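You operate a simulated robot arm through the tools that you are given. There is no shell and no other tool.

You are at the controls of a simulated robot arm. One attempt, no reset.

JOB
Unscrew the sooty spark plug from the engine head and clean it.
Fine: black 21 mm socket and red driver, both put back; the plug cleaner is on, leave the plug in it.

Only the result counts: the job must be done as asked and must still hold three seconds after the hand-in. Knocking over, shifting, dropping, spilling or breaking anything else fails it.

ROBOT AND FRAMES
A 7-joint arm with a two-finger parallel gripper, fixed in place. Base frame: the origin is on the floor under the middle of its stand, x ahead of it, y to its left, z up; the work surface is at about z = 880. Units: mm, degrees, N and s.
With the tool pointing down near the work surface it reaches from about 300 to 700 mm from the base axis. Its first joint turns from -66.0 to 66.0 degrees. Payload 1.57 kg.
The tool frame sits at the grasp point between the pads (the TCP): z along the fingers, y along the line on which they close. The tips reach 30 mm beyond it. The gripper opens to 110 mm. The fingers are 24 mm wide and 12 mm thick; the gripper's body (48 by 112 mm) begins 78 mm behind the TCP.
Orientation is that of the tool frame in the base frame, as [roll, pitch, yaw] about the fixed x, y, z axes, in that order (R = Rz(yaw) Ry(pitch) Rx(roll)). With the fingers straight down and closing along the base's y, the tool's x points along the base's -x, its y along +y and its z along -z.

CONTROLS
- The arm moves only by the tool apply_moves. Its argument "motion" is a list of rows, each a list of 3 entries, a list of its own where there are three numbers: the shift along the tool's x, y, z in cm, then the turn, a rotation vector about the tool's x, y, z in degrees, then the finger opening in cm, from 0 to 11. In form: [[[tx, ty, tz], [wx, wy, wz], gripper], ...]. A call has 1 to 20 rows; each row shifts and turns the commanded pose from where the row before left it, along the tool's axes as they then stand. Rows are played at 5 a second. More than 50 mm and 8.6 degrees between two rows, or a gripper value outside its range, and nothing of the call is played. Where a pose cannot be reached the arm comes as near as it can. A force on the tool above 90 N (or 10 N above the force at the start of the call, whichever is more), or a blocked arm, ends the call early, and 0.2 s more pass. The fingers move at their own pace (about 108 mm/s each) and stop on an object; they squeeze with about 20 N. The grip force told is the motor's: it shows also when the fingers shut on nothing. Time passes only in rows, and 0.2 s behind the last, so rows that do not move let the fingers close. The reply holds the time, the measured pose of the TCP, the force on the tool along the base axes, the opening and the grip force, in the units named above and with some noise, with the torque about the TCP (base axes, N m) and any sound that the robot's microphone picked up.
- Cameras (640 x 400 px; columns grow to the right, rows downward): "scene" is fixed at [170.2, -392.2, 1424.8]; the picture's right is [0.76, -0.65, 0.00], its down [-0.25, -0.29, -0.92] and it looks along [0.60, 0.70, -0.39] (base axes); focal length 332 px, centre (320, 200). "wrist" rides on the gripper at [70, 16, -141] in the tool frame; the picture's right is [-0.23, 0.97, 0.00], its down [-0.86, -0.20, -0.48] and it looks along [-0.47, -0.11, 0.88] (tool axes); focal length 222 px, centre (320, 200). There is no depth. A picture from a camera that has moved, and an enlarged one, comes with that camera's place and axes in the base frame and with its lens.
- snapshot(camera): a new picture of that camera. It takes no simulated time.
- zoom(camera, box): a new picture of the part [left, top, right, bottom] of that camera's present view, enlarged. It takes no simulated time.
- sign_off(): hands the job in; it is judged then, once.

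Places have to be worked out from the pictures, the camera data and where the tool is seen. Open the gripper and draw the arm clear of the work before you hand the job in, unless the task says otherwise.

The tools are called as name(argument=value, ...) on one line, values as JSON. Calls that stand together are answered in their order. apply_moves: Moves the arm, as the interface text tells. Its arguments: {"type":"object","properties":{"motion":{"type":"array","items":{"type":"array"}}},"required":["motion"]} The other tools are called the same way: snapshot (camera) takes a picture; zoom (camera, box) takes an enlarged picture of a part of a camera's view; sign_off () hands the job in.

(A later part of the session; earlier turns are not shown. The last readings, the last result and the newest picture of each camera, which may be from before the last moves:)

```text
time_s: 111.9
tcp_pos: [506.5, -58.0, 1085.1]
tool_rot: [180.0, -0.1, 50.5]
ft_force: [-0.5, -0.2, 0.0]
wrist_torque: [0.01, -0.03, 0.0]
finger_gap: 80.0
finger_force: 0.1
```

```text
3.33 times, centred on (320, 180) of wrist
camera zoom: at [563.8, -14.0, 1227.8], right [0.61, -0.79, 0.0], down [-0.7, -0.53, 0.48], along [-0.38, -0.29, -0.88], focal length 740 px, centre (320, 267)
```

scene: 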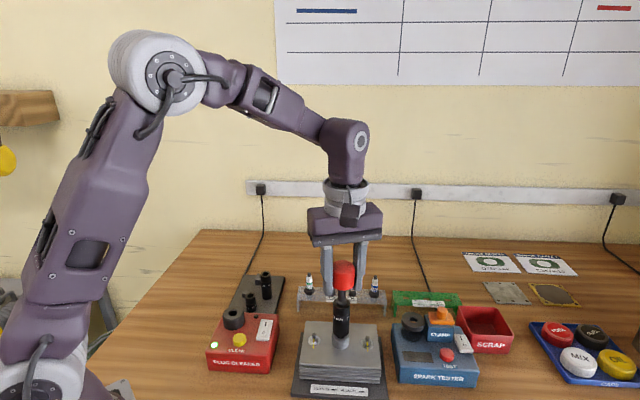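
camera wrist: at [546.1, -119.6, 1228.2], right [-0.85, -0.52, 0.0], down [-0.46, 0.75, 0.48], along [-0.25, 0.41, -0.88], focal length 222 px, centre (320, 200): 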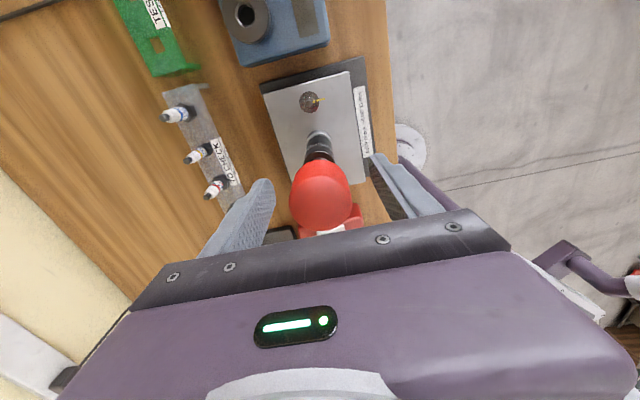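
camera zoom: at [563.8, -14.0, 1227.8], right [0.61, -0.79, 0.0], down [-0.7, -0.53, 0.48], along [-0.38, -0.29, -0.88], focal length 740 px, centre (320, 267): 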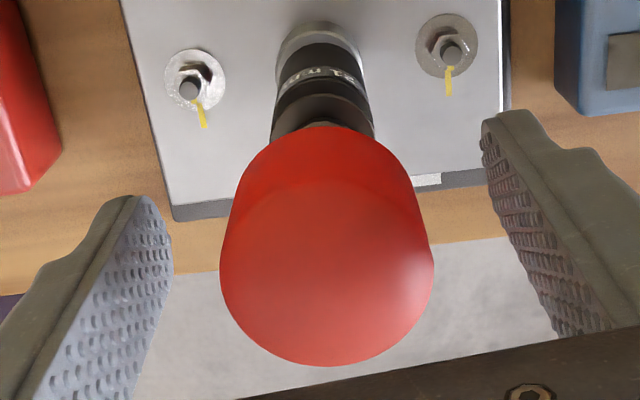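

The stack is unchanged and I'm back at yaw 50°. I'll recentre slightly and regrip the knob for the next stroke.

apply_moves(motion=[[[-0.12, 0.1, 0], [0, 0, 0], 8.0], [[0, 0, 0], [0, 0, 0], 6.0], [[0, 0, 0], [0, 0, 0], 5.0], [[0, 0, 0], [0, 0, 0], 4.5], [[0, 0, 0], [0, 0, 0], 4.2], [[0, 0, 0], [0, 0, 0], 3.0], [[0, 0, 0], [0, 0, 0], 3.0]])

apply_moves(motion=[[[0, 0, 0], [0, 0, -8], 3.0], [[0, 0, -0.02], [0, 0, -8], 3.0], [[0, 0, -0.02], [0, 0, -8], 3.0], [[0, 0, -0.02], [0, 0, -8], 3.0], [[0, 0, -0.02], [0, 0, -8], 3.0], [[0, 0, -0.02], [0, 0, -8], 3.0], [[0, 0, -0.02], [0, 0, -8], 3.0], [[0, 0, -0.02], [0, 0, -8], 3.0], [[0, 0, 0], [0, 0, 0], 3.0]])

zoom(camera="scene", box=[328, 318, 356, 346])

zoom(camera="scene", box=[312, 240, 372, 350])

```text
time_s: 113.5
tcp_pos: [508.1, -59.6, 1085.6]
tool_rot: [180.0, 0.0, 50.7]
ft_force: [0.4, 0.0, 0.5]
wrist_torque: [-0.01, -0.03, 0.01]
finger_gap: 41.5
finger_force: 20.4
```

```text
time_s: 115.5
tcp_pos: [507.2, -59.3, 1087.1]
tool_rot: [-180.0, 0.0, 114.7]
ft_force: [-0.2, -0.9, 0.0]
wrist_torque: [-0.02, -0.01, -0.02]
finger_gap: 41.3
finger_force: 20.1
```

```text
14.29 times, centred on (342, 332) of scene
camera zoom: at [170.2, -392.2, 1424.8], right [0.76, -0.65, 0.0], down [-0.25, -0.29, -0.92], along [0.6, 0.7, -0.39], focal length 4737 px, centre (6, -1686)
```

zoom: 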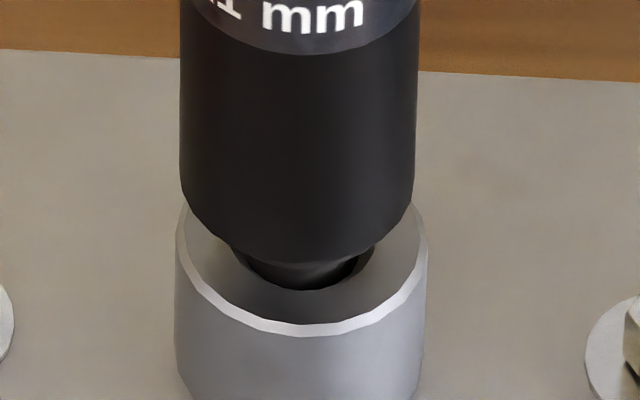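

```text
3.64 times, centred on (342, 295) of scene
camera zoom: at [170.2, -392.2, 1424.8], right [0.76, -0.65, 0.0], down [-0.25, -0.29, -0.92], along [0.6, 0.7, -0.39], focal length 1206 px, centre (240, -146)
```

zoom: 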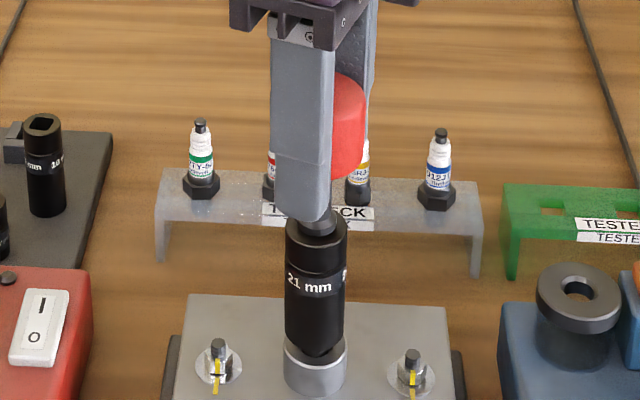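

The collar height hasn't changed over this last 64°, and the socket sits 1.7 mm to one side, which suggests the plug may be free of its thread. I'll press very lightly and turn another 48° to see whether it rises further.

apply_moves(motion=[[[0, 0, 0.2], [0, 0, 0], 3.0], [[0, 0, 0.1], [0, 0, -8], 3.0], [[0, 0, 0], [0, 0, -8], 3.0], [[0, 0, 0], [0, 0, -8], 3.0], [[0, 0, 0], [0, 0, -8], 3.0], [[0, 0, 0], [0, 0, -8], 3.0], [[0, 0, 0], [0, 0, -8], 3.0], [[0, 0, 0], [0, 0, 0], 3.0]])

zoom(camera="scene", box=[328, 318, 356, 346])

zoom(camera="scene", box=[312, 240, 372, 350])

```text
time_s: 117.3
tcp_pos: [508.2, -59.3, 1084.3]
tool_rot: [-179.9, 0.1, 162.8]
ft_force: [1.2, 0.9, 30.4]
wrist_torque: [0.15, -0.16, -0.01]
finger_gap: 41.4
finger_force: 20.2
```

```text
14.29 times, centred on (342, 332) of scene
camera zoom: at [169.8, -392.2, 1424.8], right [0.76, -0.65, 0.0], down [-0.25, -0.29, -0.92], along [0.6, 0.7, -0.39], focal length 4737 px, centre (6, -1686)
```

zoom: 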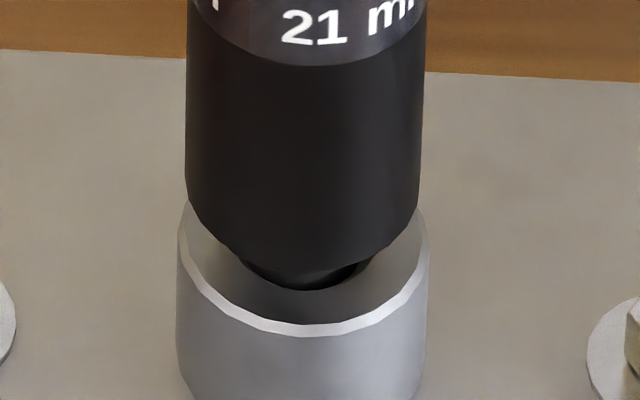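

```text
3.64 times, centred on (342, 295) of scene
camera zoom: at [169.8, -392.2, 1424.8], right [0.76, -0.65, 0.0], down [-0.25, -0.29, -0.92], along [0.6, 0.7, -0.39], focal length 1206 px, centre (240, -146)
```

zoom: 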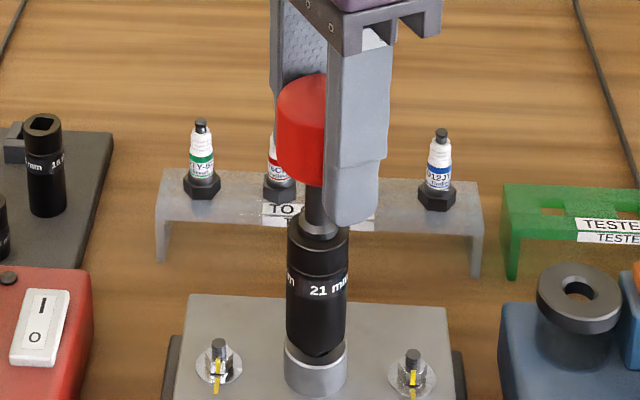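

Height is unchanged under 30 N and further turning, so the plug has run out of its thread. I'll relieve the pressure and lift the driver out of the socket to check.

apply_moves(motion=[[[0, 0, -0.3], [0, 0, 0], 3.0], [[0, 0, -0.5], [0, 0, 0], 3.0], [[0, 0, -0.7], [0, 0, 0], 3.0], [[0, 0, -1.0], [0, 0, 0], 3.0], [[0, 0, -1.0], [0, 0, 0], 3.0], [[0, 0, -1.0], [0, 0, 0], 3.0], [[0, 0, 0], [0, 0, 0], 3.0]])

zoom(camera="scene", box=[302, 230, 382, 350])

zoom(camera="scene", box=[330, 274, 356, 308])

zoom(camera="scene", box=[328, 318, 356, 346])

```text
time_s: 118.9
tcp_pos: [508.4, -59.3, 1127.6]
tool_rot: [-180.0, -0.1, 162.6]
ft_force: [-0.1, -0.2, -1.3]
wrist_torque: [0.0, 0.03, 0.0]
finger_gap: 41.7
finger_force: 20.1
```

```text
3.33 times, centred on (342, 290) of scene
camera zoom: at [170.2, -392.2, 1424.8], right [0.76, -0.65, 0.0], down [-0.25, -0.29, -0.92], along [0.6, 0.7, -0.39], focal length 1105 px, centre (247, -100)
```

zoom: 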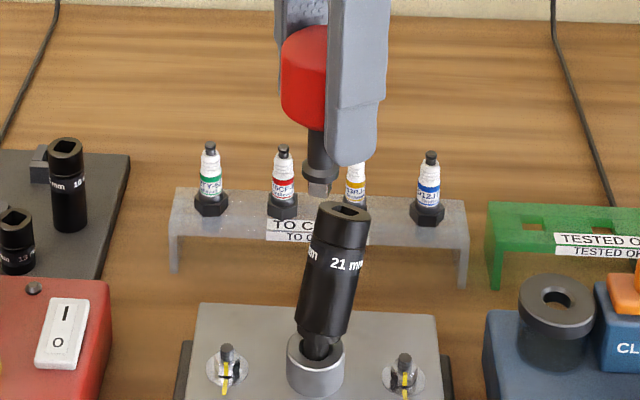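

```text
11.76 times, centred on (343, 291) of scene
camera zoom: at [170.2, -392.2, 1424.8], right [0.76, -0.65, 0.0], down [-0.25, -0.29, -0.92], along [0.6, 0.7, -0.39], focal length 3901 px, centre (49, -871)
```

zoom: 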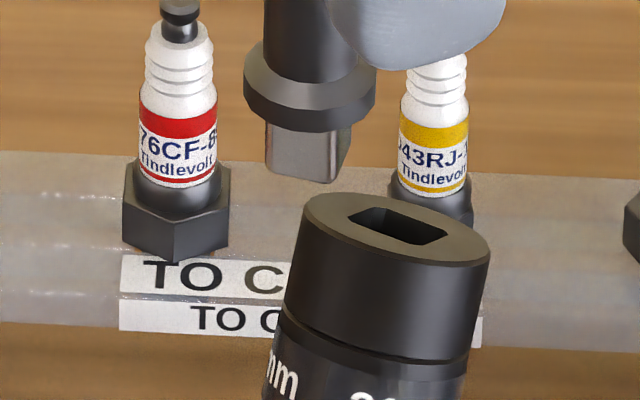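

```text
14.29 times, centred on (342, 332) of scene
camera zoom: at [170.2, -392.2, 1424.8], right [0.76, -0.65, 0.0], down [-0.25, -0.29, -0.92], along [0.6, 0.7, -0.39], focal length 4737 px, centre (6, -1686)
```

zoom: 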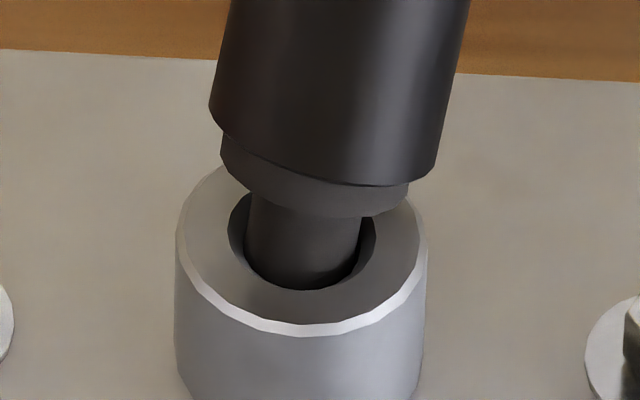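

The plug is completely free: it and the socket lean loosely in the bore together. The bit now sits at about 29°, so it needs about +16° to match the stand. I'll take the driver back to its stand first, moving away at this height.

apply_moves(motion=[[[0, 0, -0.5], [0, 0, 0], 3.0], [[0.672, 2.447, 0], [0, 0, 0], 3.0], [[0.672, 2.447, 0], [0, 0, 0], 3.0], [[0.672, 2.447, 0], [0, 0, 0], 3.0], [[0.672, 2.447, 0], [0, 0, 0], 3.0], [[0.672, 2.447, 0], [0, 0, 0], 3.0], [[0.672, 2.447, 0], [0, 0, 0], 3.0], [[0.672, 2.447, 0], [0, 0, 0], 3.0], [[0.672, 2.447, 0], [0, 0, 0], 3.0], [[0.672, 2.447, 0], [0, 0, 0], 3.0], [[0.672, 2.447, 0], [0, 0, 0], 3.0], [[0.672, 2.447, 0], [0, 0, 0], 3.0], [[0.672, 2.447, 0], [0, 0, 0], 3.0], [[0, 0, 0], [0, 0, -8], 3.0], [[0, 0, 0], [0, 0, -8], 3.0], [[0, 0, 2.0], [0, 0, 0], 3.0], [[0, 0, 2.0], [0, 0, 0], 3.0], [[0, 0, 0], [0, 0, 0], 3.0], [[0, 0, 0], [0, 0, 0], 3.0]])

zoom(camera="scene", box=[232, 210, 302, 300])

zoom(camera="wrist", box=[270, 90, 370, 220])

zoom(camera="scene", box=[302, 260, 382, 360])

```text
time_s: 122.9
tcp_pos: [519.3, 244.6, 1094.3]
tool_rot: [180.0, 0.0, 178.7]
ft_force: [0.3, 0.4, -1.1]
wrist_torque: [0.02, -0.01, 0.0]
finger_gap: 41.4
finger_force: 20.1
```

```text
4.44 times, centred on (267, 255) of scene
camera zoom: at [170.2, -392.2, 1424.8], right [0.76, -0.65, 0.0], down [-0.25, -0.29, -0.92], along [0.6, 0.7, -0.39], focal length 1474 px, centre (556, -44)
```

zoom: 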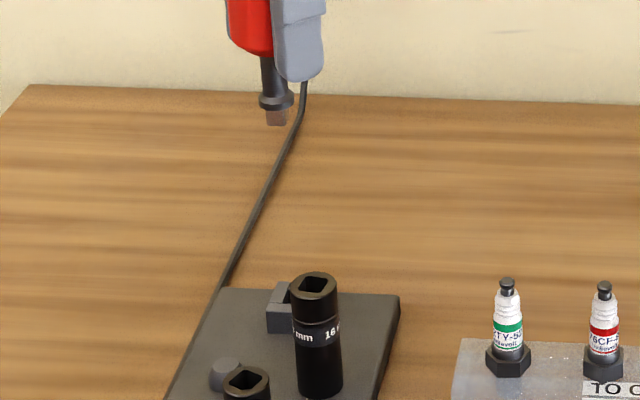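

```text
3.08 times, centred on (320, 155) of wrist
camera zoom: at [449.2, 263.3, 1236.6], right [0.25, 0.97, 0.0], down [0.85, -0.22, 0.48], along [0.46, -0.12, -0.88], focal length 684 px, centre (320, 338)
```

zoom: 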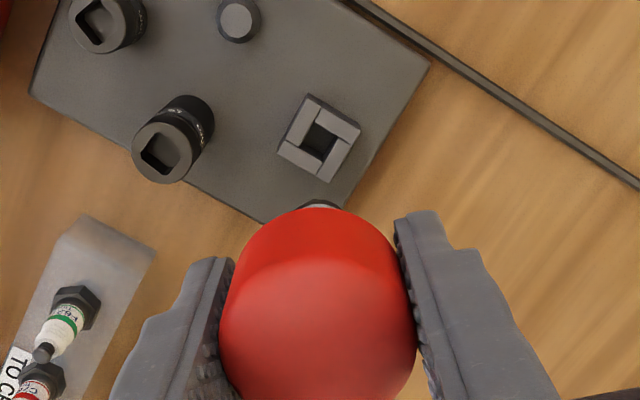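

```text
4.00 times, centred on (342, 310) of scene
camera zoom: at [170.2, -392.2, 1424.8], right [0.76, -0.65, 0.0], down [-0.25, -0.29, -0.92], along [0.6, 0.7, -0.39], focal length 1326 px, centre (232, -240)
```

zoom: 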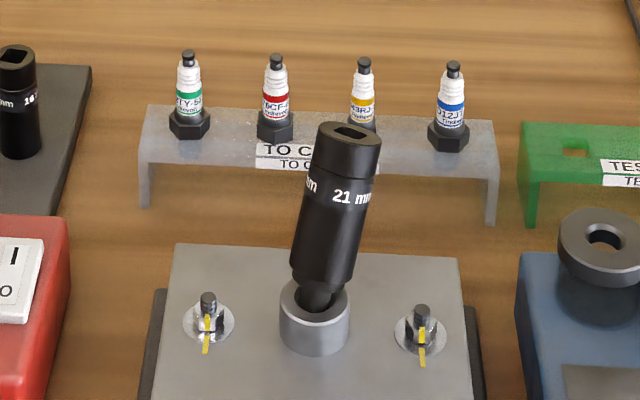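

The socket and plug are still resting safely in the bore. For the stand, the driver needs about −1 mm in x and −1.4 mm in y. I'll correct that and lower to just above the block.

apply_moves(motion=[[[-0.1, -0.14, 0], [0, 0, 0], 3.0], [[0, 0, 2.0], [0, 0, 0], 3.0], [[0, 0, 2.0], [0, 0, 0], 3.0], [[0, 0, 2.0], [0, 0, 0], 3.0], [[0, 0, 2.0], [0, 0, 0], 3.0], [[0, 0, 1.5], [0, 0, 0], 3.0], [[0, 0, 1.0], [0, 0, 0], 3.0], [[0, 0, 0], [0, 0, 0], 3.0], [[0, 0, 0], [0, 0, 0], 3.0]])

zoom(camera="scene", box=[250, 256, 290, 286])

zoom(camera="wrist", box=[280, 110, 360, 180])

```text
time_s: 124.9
tcp_pos: [518.6, 243.3, 989.9]
tool_rot: [180.0, -0.1, 178.6]
ft_force: [-1.0, 0.1, -1.1]
wrist_torque: [0.03, -0.05, -0.02]
finger_gap: 41.1
finger_force: 20.5
```

```text
13.33 times, centred on (270, 271) of scene
camera zoom: at [170.2, -392.2, 1424.8], right [0.76, -0.65, 0.0], down [-0.25, -0.29, -0.92], along [0.6, 0.7, -0.39], focal length 4421 px, centre (987, -747)
```

zoom: 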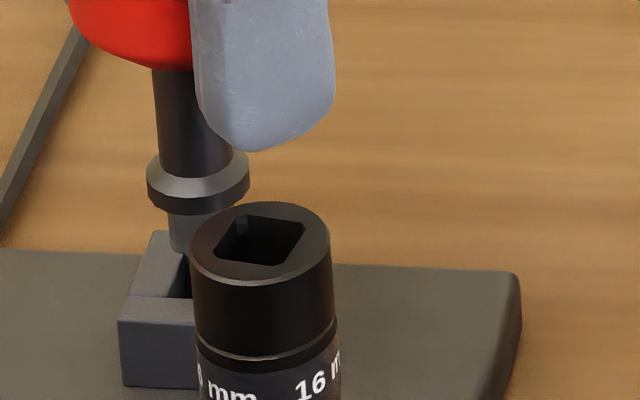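

```text
5.71 times, centred on (320, 145) of wrist
camera zoom: at [449.9, 261.4, 1131.3], right [0.25, 0.97, 0.0], down [0.85, -0.22, 0.48], along [0.46, -0.12, -0.88], focal length 1269 px, centre (320, 514)
```

zoom: 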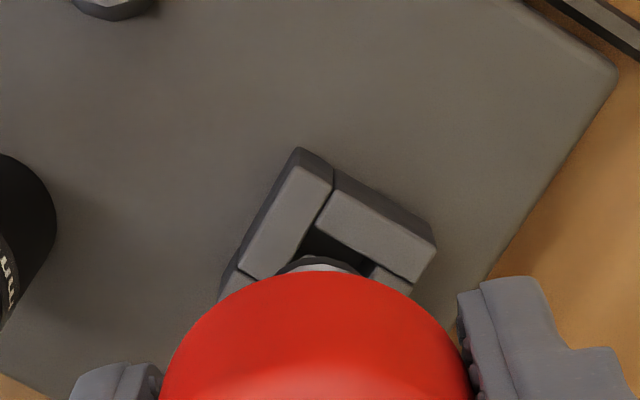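

The bit is close to centred over the stand hole, about 1 mm off in y. I'll nudge +0.8 mm and lower in small steps.

apply_moves(motion=[[[0.03, 0.08, 0], [0, 0, 0], 3.0], [[0, 0, 0.5], [0, 0, 0], 3.0], [[0, 0, 0.4], [0, 0, 0], 3.0], [[0, 0, 0.4], [0, 0, 0], 3.0], [[0, 0, 0.3], [0, 0, 0], 3.0], [[0, 0, 0], [0, 0, 0], 3.0]])

zoom(camera="scene", box=[250, 256, 290, 286])

zoom(camera="wrist", box=[280, 110, 360, 180])

```text
time_s: 126.3
tcp_pos: [520.3, 244.5, 974.2]
tool_rot: [-180.0, 0.1, 178.5]
ft_force: [3.1, -4.6, 13.0]
wrist_torque: [-0.19, -0.15, -0.03]
finger_gap: 41.4
finger_force: 20.0
```

```text
13.33 times, centred on (270, 271) of scene
camera zoom: at [170.1, -392.5, 1424.7], right [0.76, -0.65, 0.0], down [-0.25, -0.29, -0.92], along [0.6, 0.7, -0.39], focal length 4421 px, centre (987, -747)
```

zoom: 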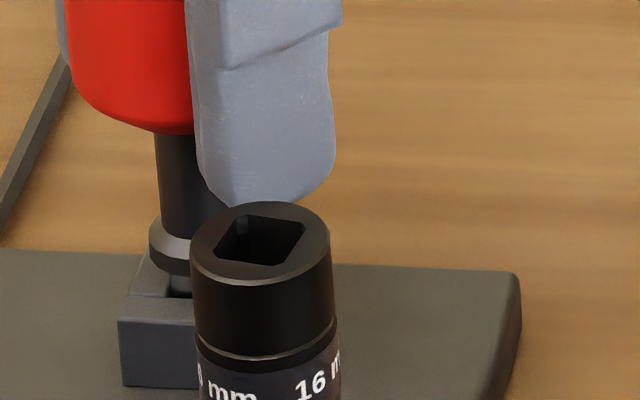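

```text
5.71 times, centred on (320, 145) of wrist
camera zoom: at [449.5, 262.9, 1116.4], right [0.25, 0.97, 0.0], down [0.85, -0.22, 0.48], along [0.47, -0.12, -0.88], focal length 1269 px, centre (320, 514)
```

zoom: 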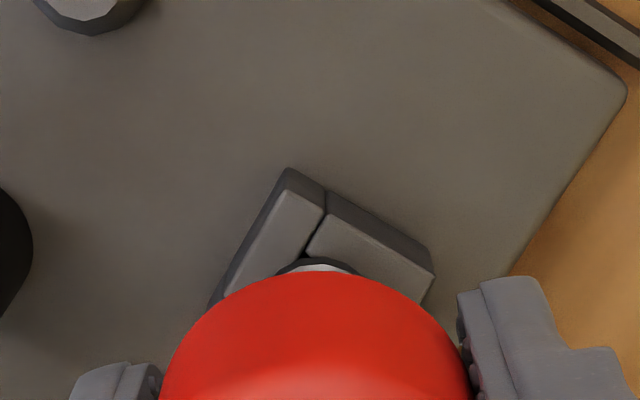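

I feel contact at 13 N with some side force, so the bit is on an edge of the block. I'll lift slightly and inspect the bit's angle and position.

apply_moves(motion=[[[0, 0, -1.0], [0, 0, 0], 3.0], [[0, 0, -1.2], [0, 0, 0], 3.0], [[0, 0, 0], [0, 0, 0], 3.0]])

zoom(camera="scene", box=[254, 254, 278, 280])

zoom(camera="wrist", box=[295, 120, 345, 170])

```text
time_s: 127.1
tcp_pos: [518.8, 244.9, 995.7]
tool_rot: [180.0, -0.1, 178.8]
ft_force: [0.2, -0.3, -2.0]
wrist_torque: [0.05, -0.02, 0.03]
finger_gap: 41.3
finger_force: 20.0
```

```text
15.38 times, centred on (266, 267) of scene
camera zoom: at [170.2, -392.2, 1424.8], right [0.76, -0.65, 0.0], down [-0.25, -0.29, -0.92], along [0.6, 0.7, -0.39], focal length 5101 px, centre (1151, -831)
```

zoom: 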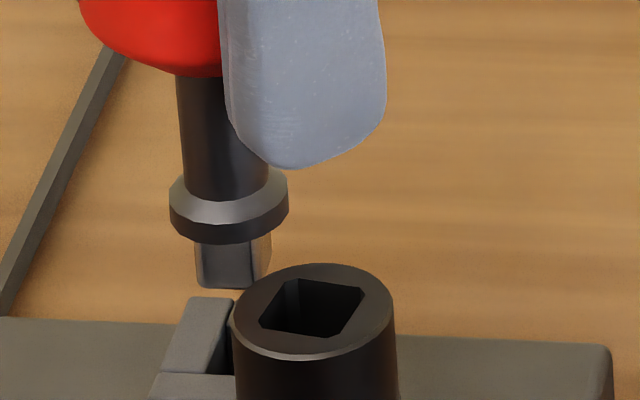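

```text
8.00 times, centred on (320, 145) of wrist
camera zoom: at [449.3, 263.4, 1137.2], right [0.25, 0.97, 0.0], down [0.85, -0.22, 0.48], along [0.46, -0.12, -0.88], focal length 1777 px, centre (320, 640)
```

zoom: 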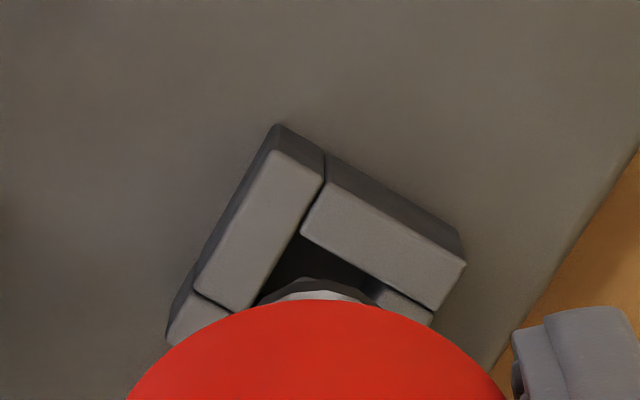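

The bit is at about 41°, close to the stand's 45°, but needs to shift about +1.8 mm in x and −1.4 mm in y. I'll correct both and try again gently.

apply_moves(motion=[[[-0.18, -0.14, 0], [0, 0, -4], 3.0], [[0, 0, 0.7], [0, 0, 0], 3.0], [[0, 0, 0.7], [0, 0, 0], 3.0], [[0, 0, 0.4], [0, 0, 0], 3.0], [[0, 0, 0.3], [0, 0, 0], 3.0], [[0, 0, 0], [0, 0, 0], 3.0]])

zoom(camera="scene", box=[254, 256, 278, 282])

zoom(camera="wrist", box=[295, 120, 345, 170])

```text
time_s: 128.5
tcp_pos: [521.2, 242.6, 972.8]
tool_rot: [-180.0, -0.1, -177.3]
ft_force: [-1.3, 1.2, -2.1]
wrist_torque: [0.12, 0.03, -0.02]
finger_gap: 41.3
finger_force: 20.3
```

```text
15.38 times, centred on (266, 269) of scene
camera zoom: at [170.2, -392.2, 1424.8], right [0.76, -0.65, 0.0], down [-0.25, -0.29, -0.92], along [0.6, 0.7, -0.39], focal length 5101 px, centre (1151, -862)
```

zoom: 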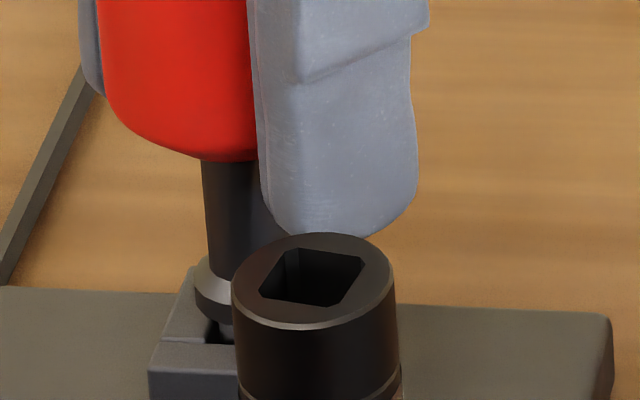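

```text
8.00 times, centred on (320, 145) of wrist
camera zoom: at [450.0, 256.9, 1115.4], right [0.18, 0.98, 0.0], down [0.86, -0.16, 0.48], along [0.47, -0.09, -0.88], focal length 1777 px, centre (320, 640)
```

zoom: 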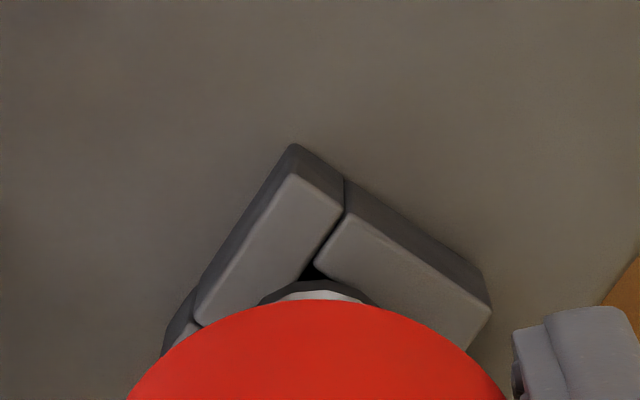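

The bit has entered the hole with no contact force. I'll continue down to seat it.

apply_moves(motion=[[[0, 0, 0.3], [0, 0, 0], 3.0], [[0, 0, 0.3], [0, 0, 0], 3.0], [[0, 0, 0.2], [0, 0, 0], 3.0], [[0, 0, 0], [0, 0, 0], 3.0]])

zoom(camera="scene", box=[254, 256, 278, 282])

```text
time_s: 129.5
tcp_pos: [521.2, 242.9, 966.6]
tool_rot: [179.9, 0.2, -177.4]
ft_force: [-2.9, -1.3, 32.2]
wrist_torque: [-0.2, 0.2, -0.05]
finger_gap: 41.5
finger_force: 19.9
```

```text
15.38 times, centred on (266, 269) of scene
camera zoom: at [169.6, -392.5, 1424.8], right [0.76, -0.65, 0.0], down [-0.25, -0.29, -0.92], along [0.6, 0.7, -0.39], focal length 5101 px, centre (1151, -862)
```

zoom: 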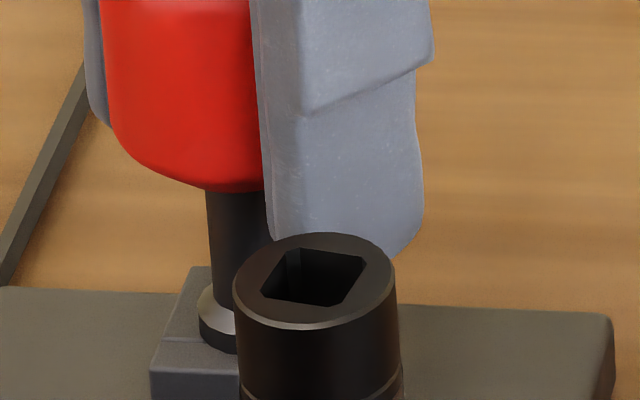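

It's seated. I'll ease the pressure, open just enough, and rise.

apply_moves(motion=[[[0, 0, -0.25], [0, 0, 0], 3.0], [[0, 0, 0], [0, 0, 0], 4.3], [[0, 0, 0], [0, 0, 0], 4.8], [[0, 0, 0], [0, 0, 0], 5.0], [[0, 0, -1.0], [0, 0, 0], 5.0], [[0, 0, -2.0], [0, 0, 0], 5.0], [[0, 0, -3.0], [0, 0, 0], 5.0], [[0, 0, -3.0], [0, 0, 0], 5.0], [[0, 0, -3.0], [0, 0, 0], 5.0], [[0, 0, -2.0], [0, 0, 0], 5.0], [[0, 0, 0], [0, 0, 0], 5.0]])

zoom(camera="scene", box=[214, 210, 304, 310])

snapshot(camera="wrist")

zoom(camera="scene", box=[302, 260, 382, 360])

```text
time_s: 131.9
tcp_pos: [521.3, 243.3, 1109.4]
tool_rot: [180.0, -0.1, -177.5]
ft_force: [-0.2, -0.1, -0.1]
wrist_torque: [0.03, 0.01, -0.02]
finger_gap: 50.1
finger_force: 0.0
```

```text
4.00 times, centred on (259, 260) of scene
camera zoom: at [170.2, -392.2, 1424.8], right [0.76, -0.65, 0.0], down [-0.25, -0.29, -0.92], along [0.6, 0.7, -0.39], focal length 1326 px, centre (564, -40)
```

zoom: 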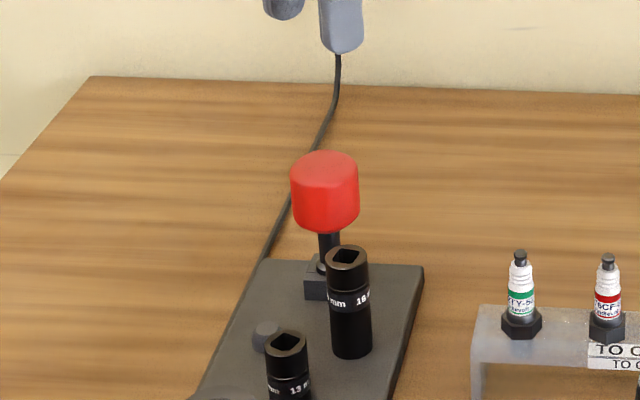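

```text
taken
camera wrist: at [449.4, 256.8, 1250.8], right [0.18, 0.98, 0.0], down [0.86, -0.16, 0.48], along [0.47, -0.09, -0.88], focal length 222 px, centre (320, 200)
```

wrist: 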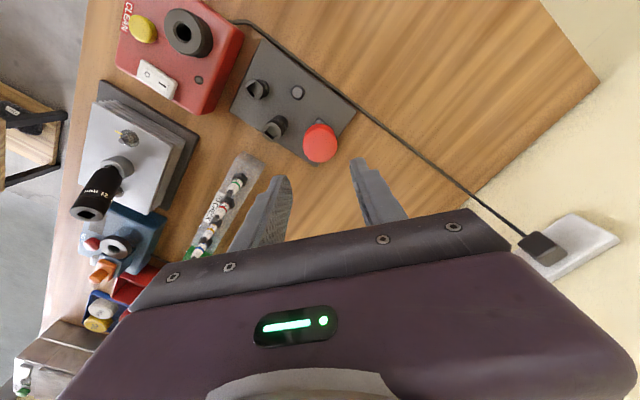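

```text
4.00 times, centred on (342, 310) of scene
camera zoom: at [170.2, -392.2, 1424.8], right [0.76, -0.65, 0.0], down [-0.25, -0.29, -0.92], along [0.6, 0.7, -0.39], focal length 1326 px, centre (232, -240)
```

zoom: 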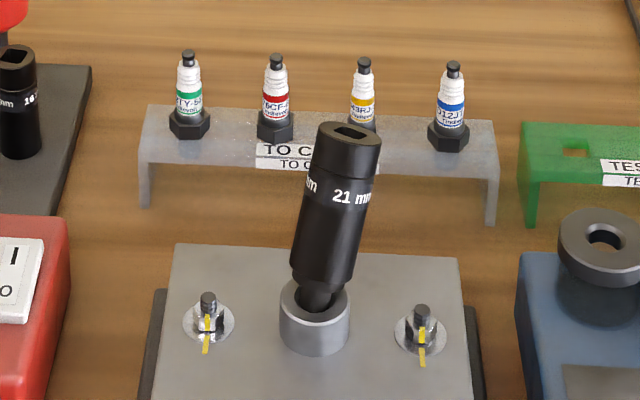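

The driver is back upright in its stand. Next is the 21 mm socket, which leans on the loose plug toward the scene's right. I'll move above it and turn so the fingers close along the lean.

apply_moves(motion=[[[0, 0, -2.5], [0, 0, 0], 8.0], [[0.28, -3.8, 0], [0, 0, 0], 8.0], [[0.28, -3.8, 0], [0, 0, 0], 8.0], [[0.28, -3.8, 0], [0, 0, 0], 8.0], [[0.28, -3.8, 0], [0, 0, 0], 8.0], [[0.28, -3.8, 0], [0, 0, 0], 8.0], [[0.28, -3.8, 0], [0, 0, 0], 8.0], [[0.28, -3.8, 0], [0, 0, 0], 8.0], [[0.28, -3.8, 0], [0, 0, 0], 8.0], [[0, 0, 0], [0, 0, -7.83], 8.0], [[0, 0, 0], [0, 0, -7.83], 8.0], [[0, 0, 0], [0, 0, -7.83], 8.0], [[0, 0, 0], [0, 0, -7.83], 8.0], [[0, 0, 0], [0, 0, -7.83], 8.0], [[0, 0, 0], [0, 0, -7.85], 8.0], [[0, 0, 0], [0, 0, 0], 8.0], [[0, 0, 0], [0, 0, 0], 8.0]])

snapshot(camera="wrist")

zoom(camera="wrist", box=[270, 80, 370, 190])

zoom(camera="scene", box=[322, 280, 366, 350])

```text
time_s: 135.5
tcp_pos: [512.6, -61.7, 1133.7]
tool_rot: [180.0, 0.0, -130.3]
ft_force: [-0.4, 0.1, 0.1]
wrist_torque: [0.0, 0.01, 0.03]
finger_gap: 80.1
finger_force: 0.0
```

```text
taken
camera wrist: at [454.3, -103.7, 1275.8], right [-0.6, 0.8, 0.0], down [0.71, 0.52, 0.48], along [0.38, 0.28, -0.88], focal length 222 px, centre (320, 200)
```

wrist: 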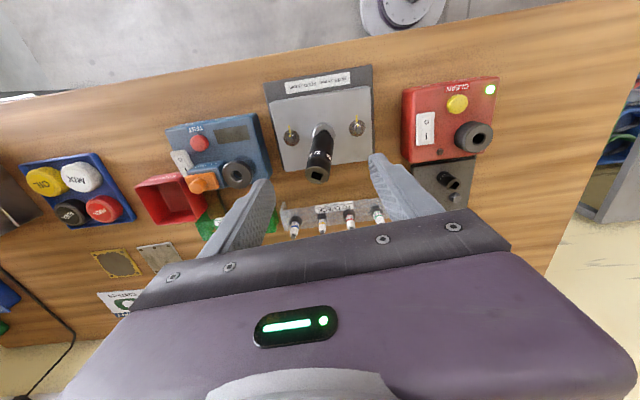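

```text
3.64 times, centred on (320, 135) of wrist
camera zoom: at [454.3, -103.7, 1275.8], right [-0.6, 0.8, 0.0], down [0.71, 0.52, 0.48], along [0.38, 0.28, -0.88], focal length 808 px, centre (320, 436)
```

zoom: 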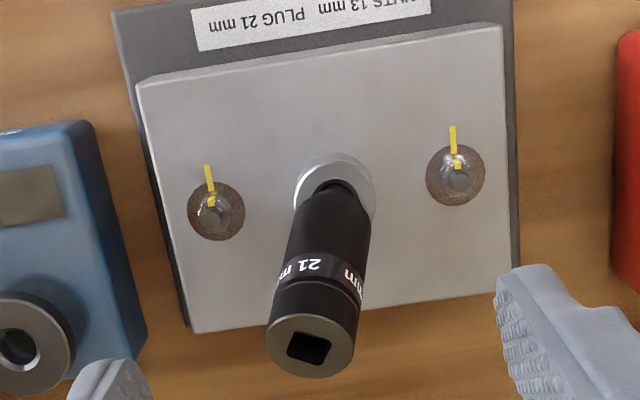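

```text
5.71 times, centred on (344, 315) of scene
camera zoom: at [170.2, -392.2, 1424.8], right [0.76, -0.65, 0.0], down [-0.25, -0.29, -0.92], along [0.6, 0.7, -0.39], focal length 1895 px, centre (183, -457)
```

zoom: 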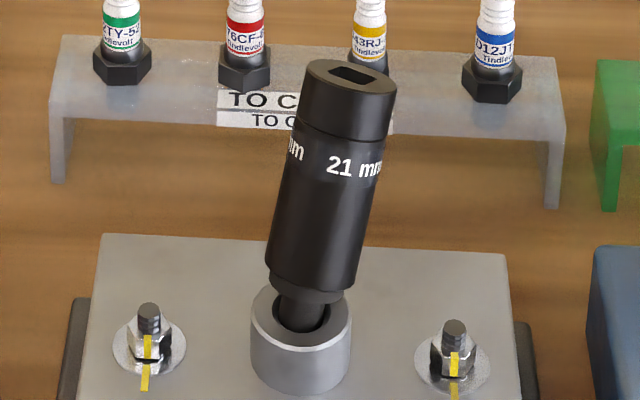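

Triangulating, the socket leans about 20° mostly toward +x. To straighten it I'll centre over the bore, open the fingers fully, and turn so they close along the lean.

apply_moves(motion=[[[-0.09, 0.62, 0], [0, 0, 0], 11], [[0, 0, 0], [0, 0, -7.54], 11], [[0, 0, 0], [0, 0, -7.54], 11], [[0, 0, 0], [0, 0, -7.54], 11], [[0, 0, 0], [0, 0, -7.54], 11], [[0, 0, 0], [0, 0, -7.54], 11], [[0, 0, 0], [0, 0, -7.54], 11], [[0, 0, 0], [0, 0, -7.54], 11], [[0, 0, 0], [0, 0, -7.54], 11], [[0, 0, 0], [0, 0, 0], 11], [[0, 0, 0], [0, 0, 0], 11]])

snapshot(camera="wrist")

zoom(camera="wrist", box=[260, 80, 380, 190])

```text
time_s: 137.9
tcp_pos: [508.6, -56.3, 1134.2]
tool_rot: [179.8, 0.1, -70.0]
ft_force: [-0.3, -0.6, -0.4]
wrist_torque: [-0.03, -0.01, 0.02]
finger_gap: 109.9
finger_force: 0.0
```

```text
taken
camera wrist: at [516.7, -127.3, 1275.9], right [-0.99, -0.12, 0.0], down [-0.1, 0.87, 0.48], along [-0.06, 0.47, -0.88], focal length 222 px, centre (320, 200)
```

wrist: 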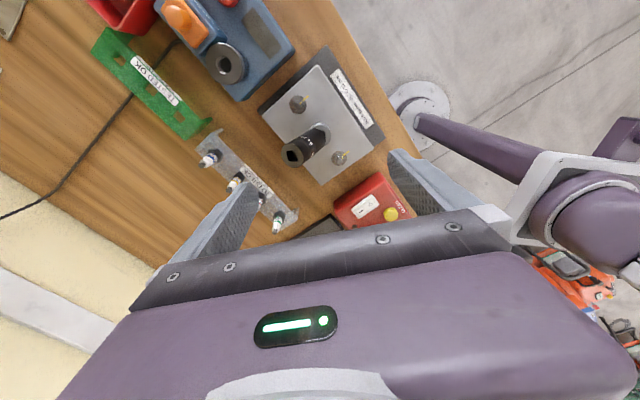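

```text
3.64 times, centred on (320, 135) of wrist
camera zoom: at [516.7, -127.3, 1275.9], right [-0.99, -0.12, 0.0], down [-0.1, 0.87, 0.48], along [-0.06, 0.47, -0.88], focal length 808 px, centre (320, 436)
```

zoom: 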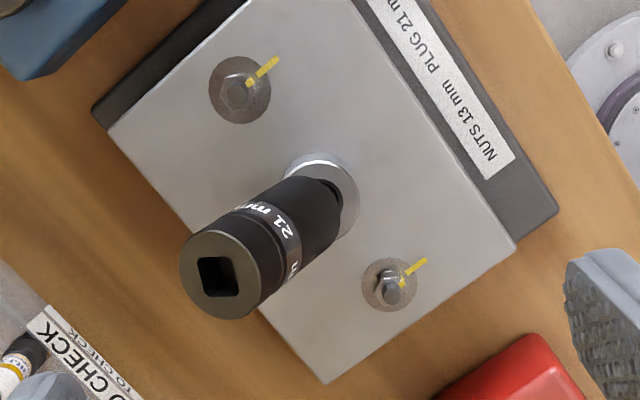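

The socket top is at (540, −44, 1020), a 24° lean exactly along my finger axis and within the open span. I'll descend around it with the fingers fully open and then close gradually to stand it upright.

apply_moves(motion=[[[0, 0, 3.5], [0, 0, 0], 11], [[0, 0, 3.5], [0, 0, 0], 11], [[0, 0, 2.5], [0, 0, 0], 11], [[0, 0, 2.0], [0, 0, 0], 11], [[0, 0, 1.6], [0, 0, 0], 11], [[0, 0, 0], [0, 0, 0], 11], [[0, 0, 0], [0, 0, 0], 11]])

snapshot(camera="wrist")

zoom(camera="scene", box=[302, 250, 392, 360])

```text
time_s: 139.5
tcp_pos: [509.0, -55.8, 1001.7]
tool_rot: [179.9, 0.0, -70.0]
ft_force: [-0.1, -0.3, -0.3]
wrist_torque: [-0.02, 0.01, 0.0]
finger_gap: 109.8
finger_force: 0.1
```

```text
taken
camera wrist: at [516.9, -126.6, 1144.2], right [-0.99, -0.12, 0.0], down [-0.1, 0.87, 0.48], along [-0.06, 0.47, -0.88], focal length 222 px, centre (320, 200)
```

wrist: 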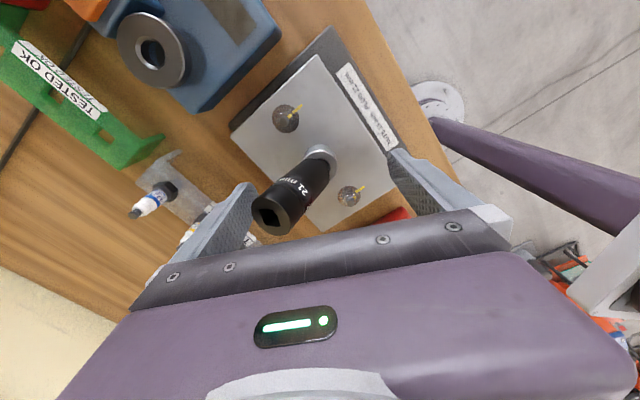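

```text
3.64 times, centred on (347, 305) of scene
camera zoom: at [170.2, -392.2, 1424.8], right [0.76, -0.65, 0.0], down [-0.25, -0.29, -0.92], along [0.6, 0.7, -0.39], focal length 1206 px, centre (222, -182)
```

zoom: 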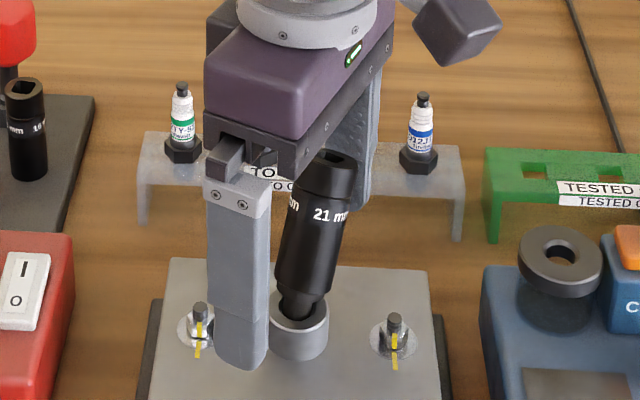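

The fingers straddle the leaning socket with clearance. I'll close slowly in small steps and watch it right itself.

apply_moves(motion=[[[0, 0, 0], [0, 0, 0], 10.4], [[0, 0, 0], [0, 0, 0], 9.8], [[0, 0, 0], [0, 0, 0], 9.2], [[0, 0, 0], [0, 0, 0], 8.6], [[0, 0, 0], [0, 0, 0], 8.0], [[0, 0, 0], [0, 0, 0], 7.4], [[0, 0, 0], [0, 0, 0], 6.8]])

zoom(camera="scene", box=[302, 250, 392, 360])

snapshot(camera="wrist")

```text
time_s: 141.1
tcp_pos: [508.6, -55.9, 1003.2]
tool_rot: [180.0, 0.0, -70.0]
ft_force: [0.7, -0.6, 0.0]
wrist_torque: [0.01, -0.03, -0.01]
finger_gap: 68.3
finger_force: 0.4
```

```text
3.64 times, centred on (347, 305) of scene
camera zoom: at [170.2, -392.2, 1424.8], right [0.76, -0.65, 0.0], down [-0.25, -0.29, -0.92], along [0.6, 0.7, -0.39], focal length 1206 px, centre (222, -182)
```

zoom: 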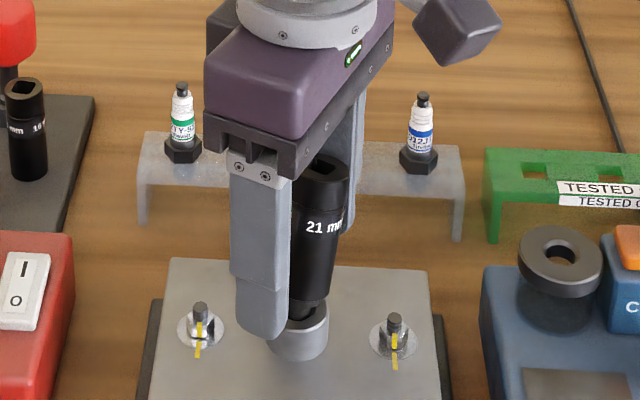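

```text
taken
camera wrist: at [516.9, -126.6, 1144.3], right [-0.99, -0.12, 0.0], down [-0.1, 0.87, 0.48], along [-0.06, 0.47, -0.88], focal length 222 px, centre (320, 200)
```

wrist: 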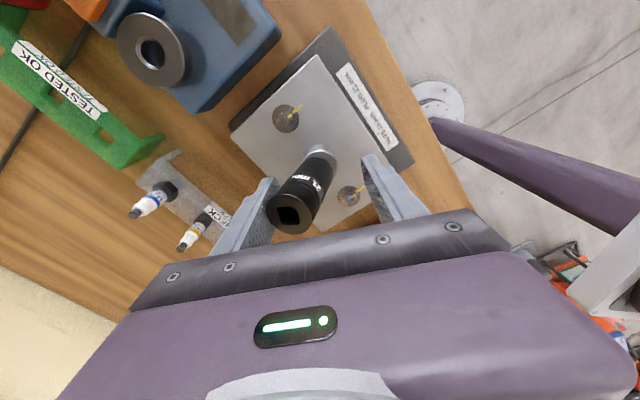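

It's righting smoothly as the finger pushes it. I'll continue closing in small steps.

apply_moves(motion=[[[0, 0, 0], [0, 0, 0], 6.3], [[0, 0, 0], [0, 0, 0], 5.8], [[0, 0, 0], [0, 0, 0], 5.3], [[0, 0, 0], [0, 0, 0], 4.8], [[0, 0, 0], [0, 0, 0], 4.3], [[0, 0, 0], [0, 0, 0], 3.9]])

zoom(camera="scene", box=[302, 250, 392, 360])

zoom(camera="wrist", box=[260, 110, 380, 240])

```text
time_s: 142.5
tcp_pos: [509.8, -55.6, 1002.5]
tool_rot: [-180.0, -0.1, -70.0]
ft_force: [0.1, 0.1, -0.3]
wrist_torque: [0.03, 0.01, -0.01]
finger_gap: 39.4
finger_force: 0.2
```

```text
3.64 times, centred on (347, 305) of scene
camera zoom: at [170.2, -392.2, 1424.8], right [0.76, -0.65, 0.0], down [-0.25, -0.29, -0.92], along [0.6, 0.7, -0.39], focal length 1206 px, centre (222, -182)
```

zoom: 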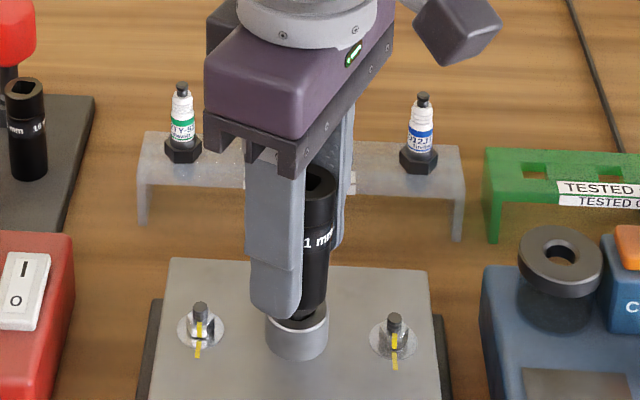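

```text
3.08 times, centred on (320, 175) of wrist
camera zoom: at [516.9, -126.6, 1144.3], right [-0.99, -0.12, 0.0], down [-0.1, 0.87, 0.48], along [-0.06, 0.47, -0.88], focal length 684 px, centre (320, 277)
```

zoom: 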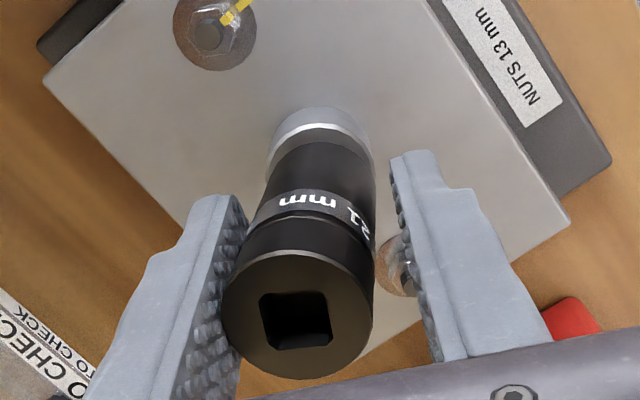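

The socket is nearly upright. I'll finish closing onto it.

apply_moves(motion=[[[0, 0, 0], [0, 0, 0], 3.6], [[0, 0, 0], [0, 0, 0], 3.3], [[0, 0, 0], [0, 0, 0], 3.1], [[0, 0, 0], [0, 0, 0], 2.3], [[0, 0, 0], [0, 0, 0], 2.3]])

zoom(camera="scene", box=[316, 280, 372, 360])

zoom(camera="wrist", box=[260, 110, 380, 240])

```text
time_s: 143.7
tcp_pos: [509.7, -55.3, 1001.7]
tool_rot: [179.9, 0.0, -69.9]
ft_force: [-0.2, 0.6, -0.5]
wrist_torque: [0.01, -0.02, -0.01]
finger_gap: 30.3
finger_force: 20.2
```

```text
5.00 times, centred on (344, 320) of scene
camera zoom: at [170.3, -392.2, 1424.8], right [0.76, -0.65, 0.0], down [-0.25, -0.29, -0.92], along [0.6, 0.7, -0.39], focal length 1658 px, centre (200, -400)
```

zoom: 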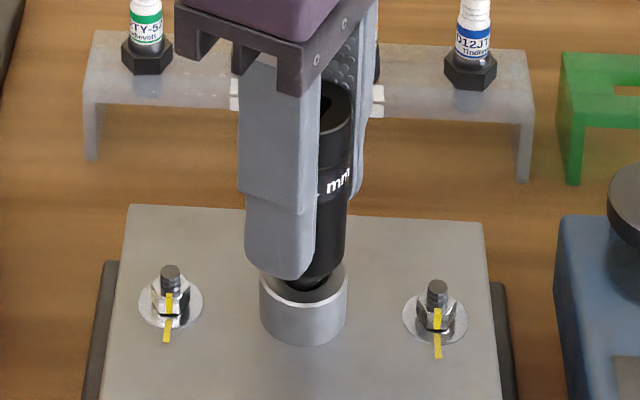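

```text
3.08 times, centred on (320, 175) of wrist
camera zoom: at [517.0, -126.6, 1144.2], right [-0.99, -0.12, 0.0], down [-0.1, 0.87, 0.48], along [-0.06, 0.47, -0.88], focal length 684 px, centre (320, 277)
```

zoom: 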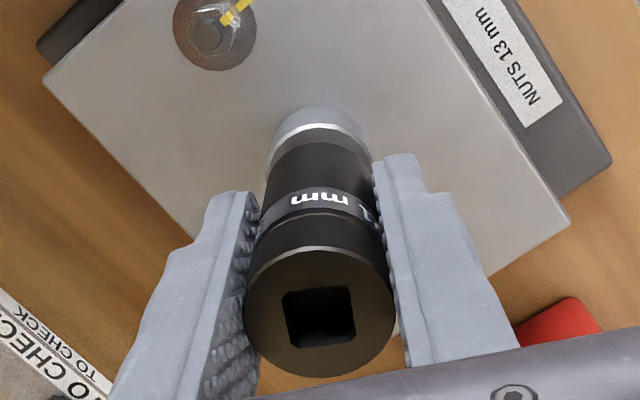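

The socket is gripped upright. I'll lift it slowly a few millimetres at a time and watch whether the plug stays behind.

apply_moves(motion=[[[0, 0, -0.3], [0, 0, 0], 2.3], [[0, 0, -0.3], [0, 0, 0], 2.3], [[0, 0, -0.3], [0, 0, 0], 2.3], [[0, 0, -0.3], [0, 0, 0], 2.3], [[0, 0, 0], [0, 0, 0], 2.3]])

zoom(camera="scene", box=[322, 300, 366, 350])

zoom(camera="wrist", box=[290, 110, 350, 180])

```text
time_s: 144.9
tcp_pos: [509.7, -56.5, 1014.6]
tool_rot: [-180.0, 0.0, -70.0]
ft_force: [-0.2, -0.2, -1.4]
wrist_torque: [0.01, 0.03, -0.01]
finger_gap: 30.1
finger_force: 19.9
```

```text
8.00 times, centred on (344, 325) of scene
camera zoom: at [170.3, -392.2, 1424.8], right [0.76, -0.65, 0.0], down [-0.25, -0.29, -0.92], along [0.6, 0.7, -0.39], focal length 2653 px, centre (128, -800)
```

zoom: 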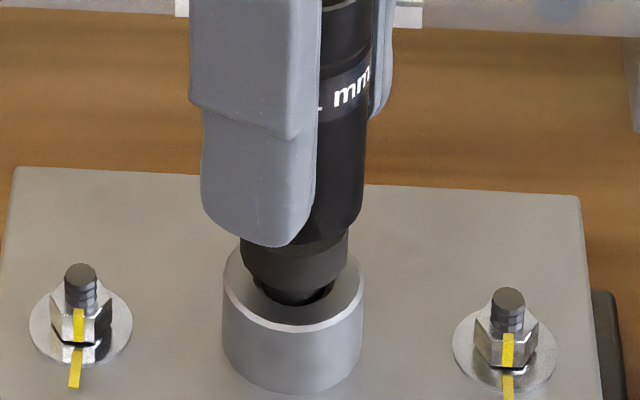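

```text
5.71 times, centred on (320, 145) of wrist
camera zoom: at [517.0, -126.9, 1156.4], right [-0.99, -0.12, 0.0], down [-0.1, 0.87, 0.48], along [-0.06, 0.47, -0.88], focal length 1269 px, centre (320, 514)
```

zoom: 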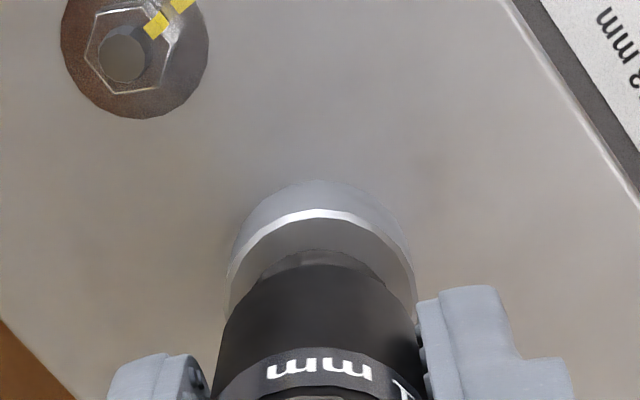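

The plug stays behind while the socket slides up. I'll keep lifting slowly until the socket clears the plug's tip.

apply_moves(motion=[[[0, 0, -0.6], [0, 0, 0], 2.3], [[0, 0, -0.8], [0, 0, 0], 2.3], [[0, 0, -1.0], [0, 0, 0], 2.3], [[0, 0, -1.0], [0, 0, 0], 2.3], [[0, 0, -1.0], [0, 0, 0], 2.3], [[0, 0, 0], [0, 0, 0], 2.3]])

zoom(camera="scene", box=[316, 280, 372, 360])

zoom(camera="wrist", box=[280, 100, 360, 190])

```text
time_s: 146.3
tcp_pos: [507.9, -55.9, 1057.7]
tool_rot: [180.0, 0.0, -69.9]
ft_force: [0.2, -1.1, -1.5]
wrist_torque: [0.04, -0.01, 0.02]
finger_gap: 30.1
finger_force: 20.3
```

```text
5.00 times, centred on (344, 320) of scene
camera zoom: at [170.2, -392.2, 1424.8], right [0.76, -0.65, 0.0], down [-0.25, -0.29, -0.92], along [0.6, 0.7, -0.39], focal length 1658 px, centre (200, -400)
```

zoom: 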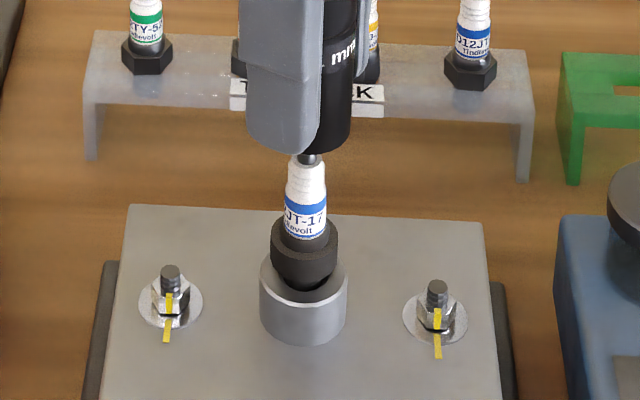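

```text
4.44 times, centred on (320, 145) of wrist
camera zoom: at [516.7, -126.8, 1200.5], right [-0.99, -0.12, 0.0], down [-0.1, 0.87, 0.48], along [-0.06, 0.48, -0.88], focal length 987 px, centre (320, 444)
```

zoom: 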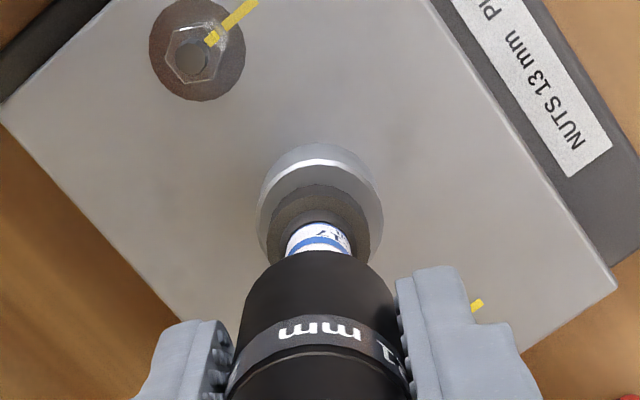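

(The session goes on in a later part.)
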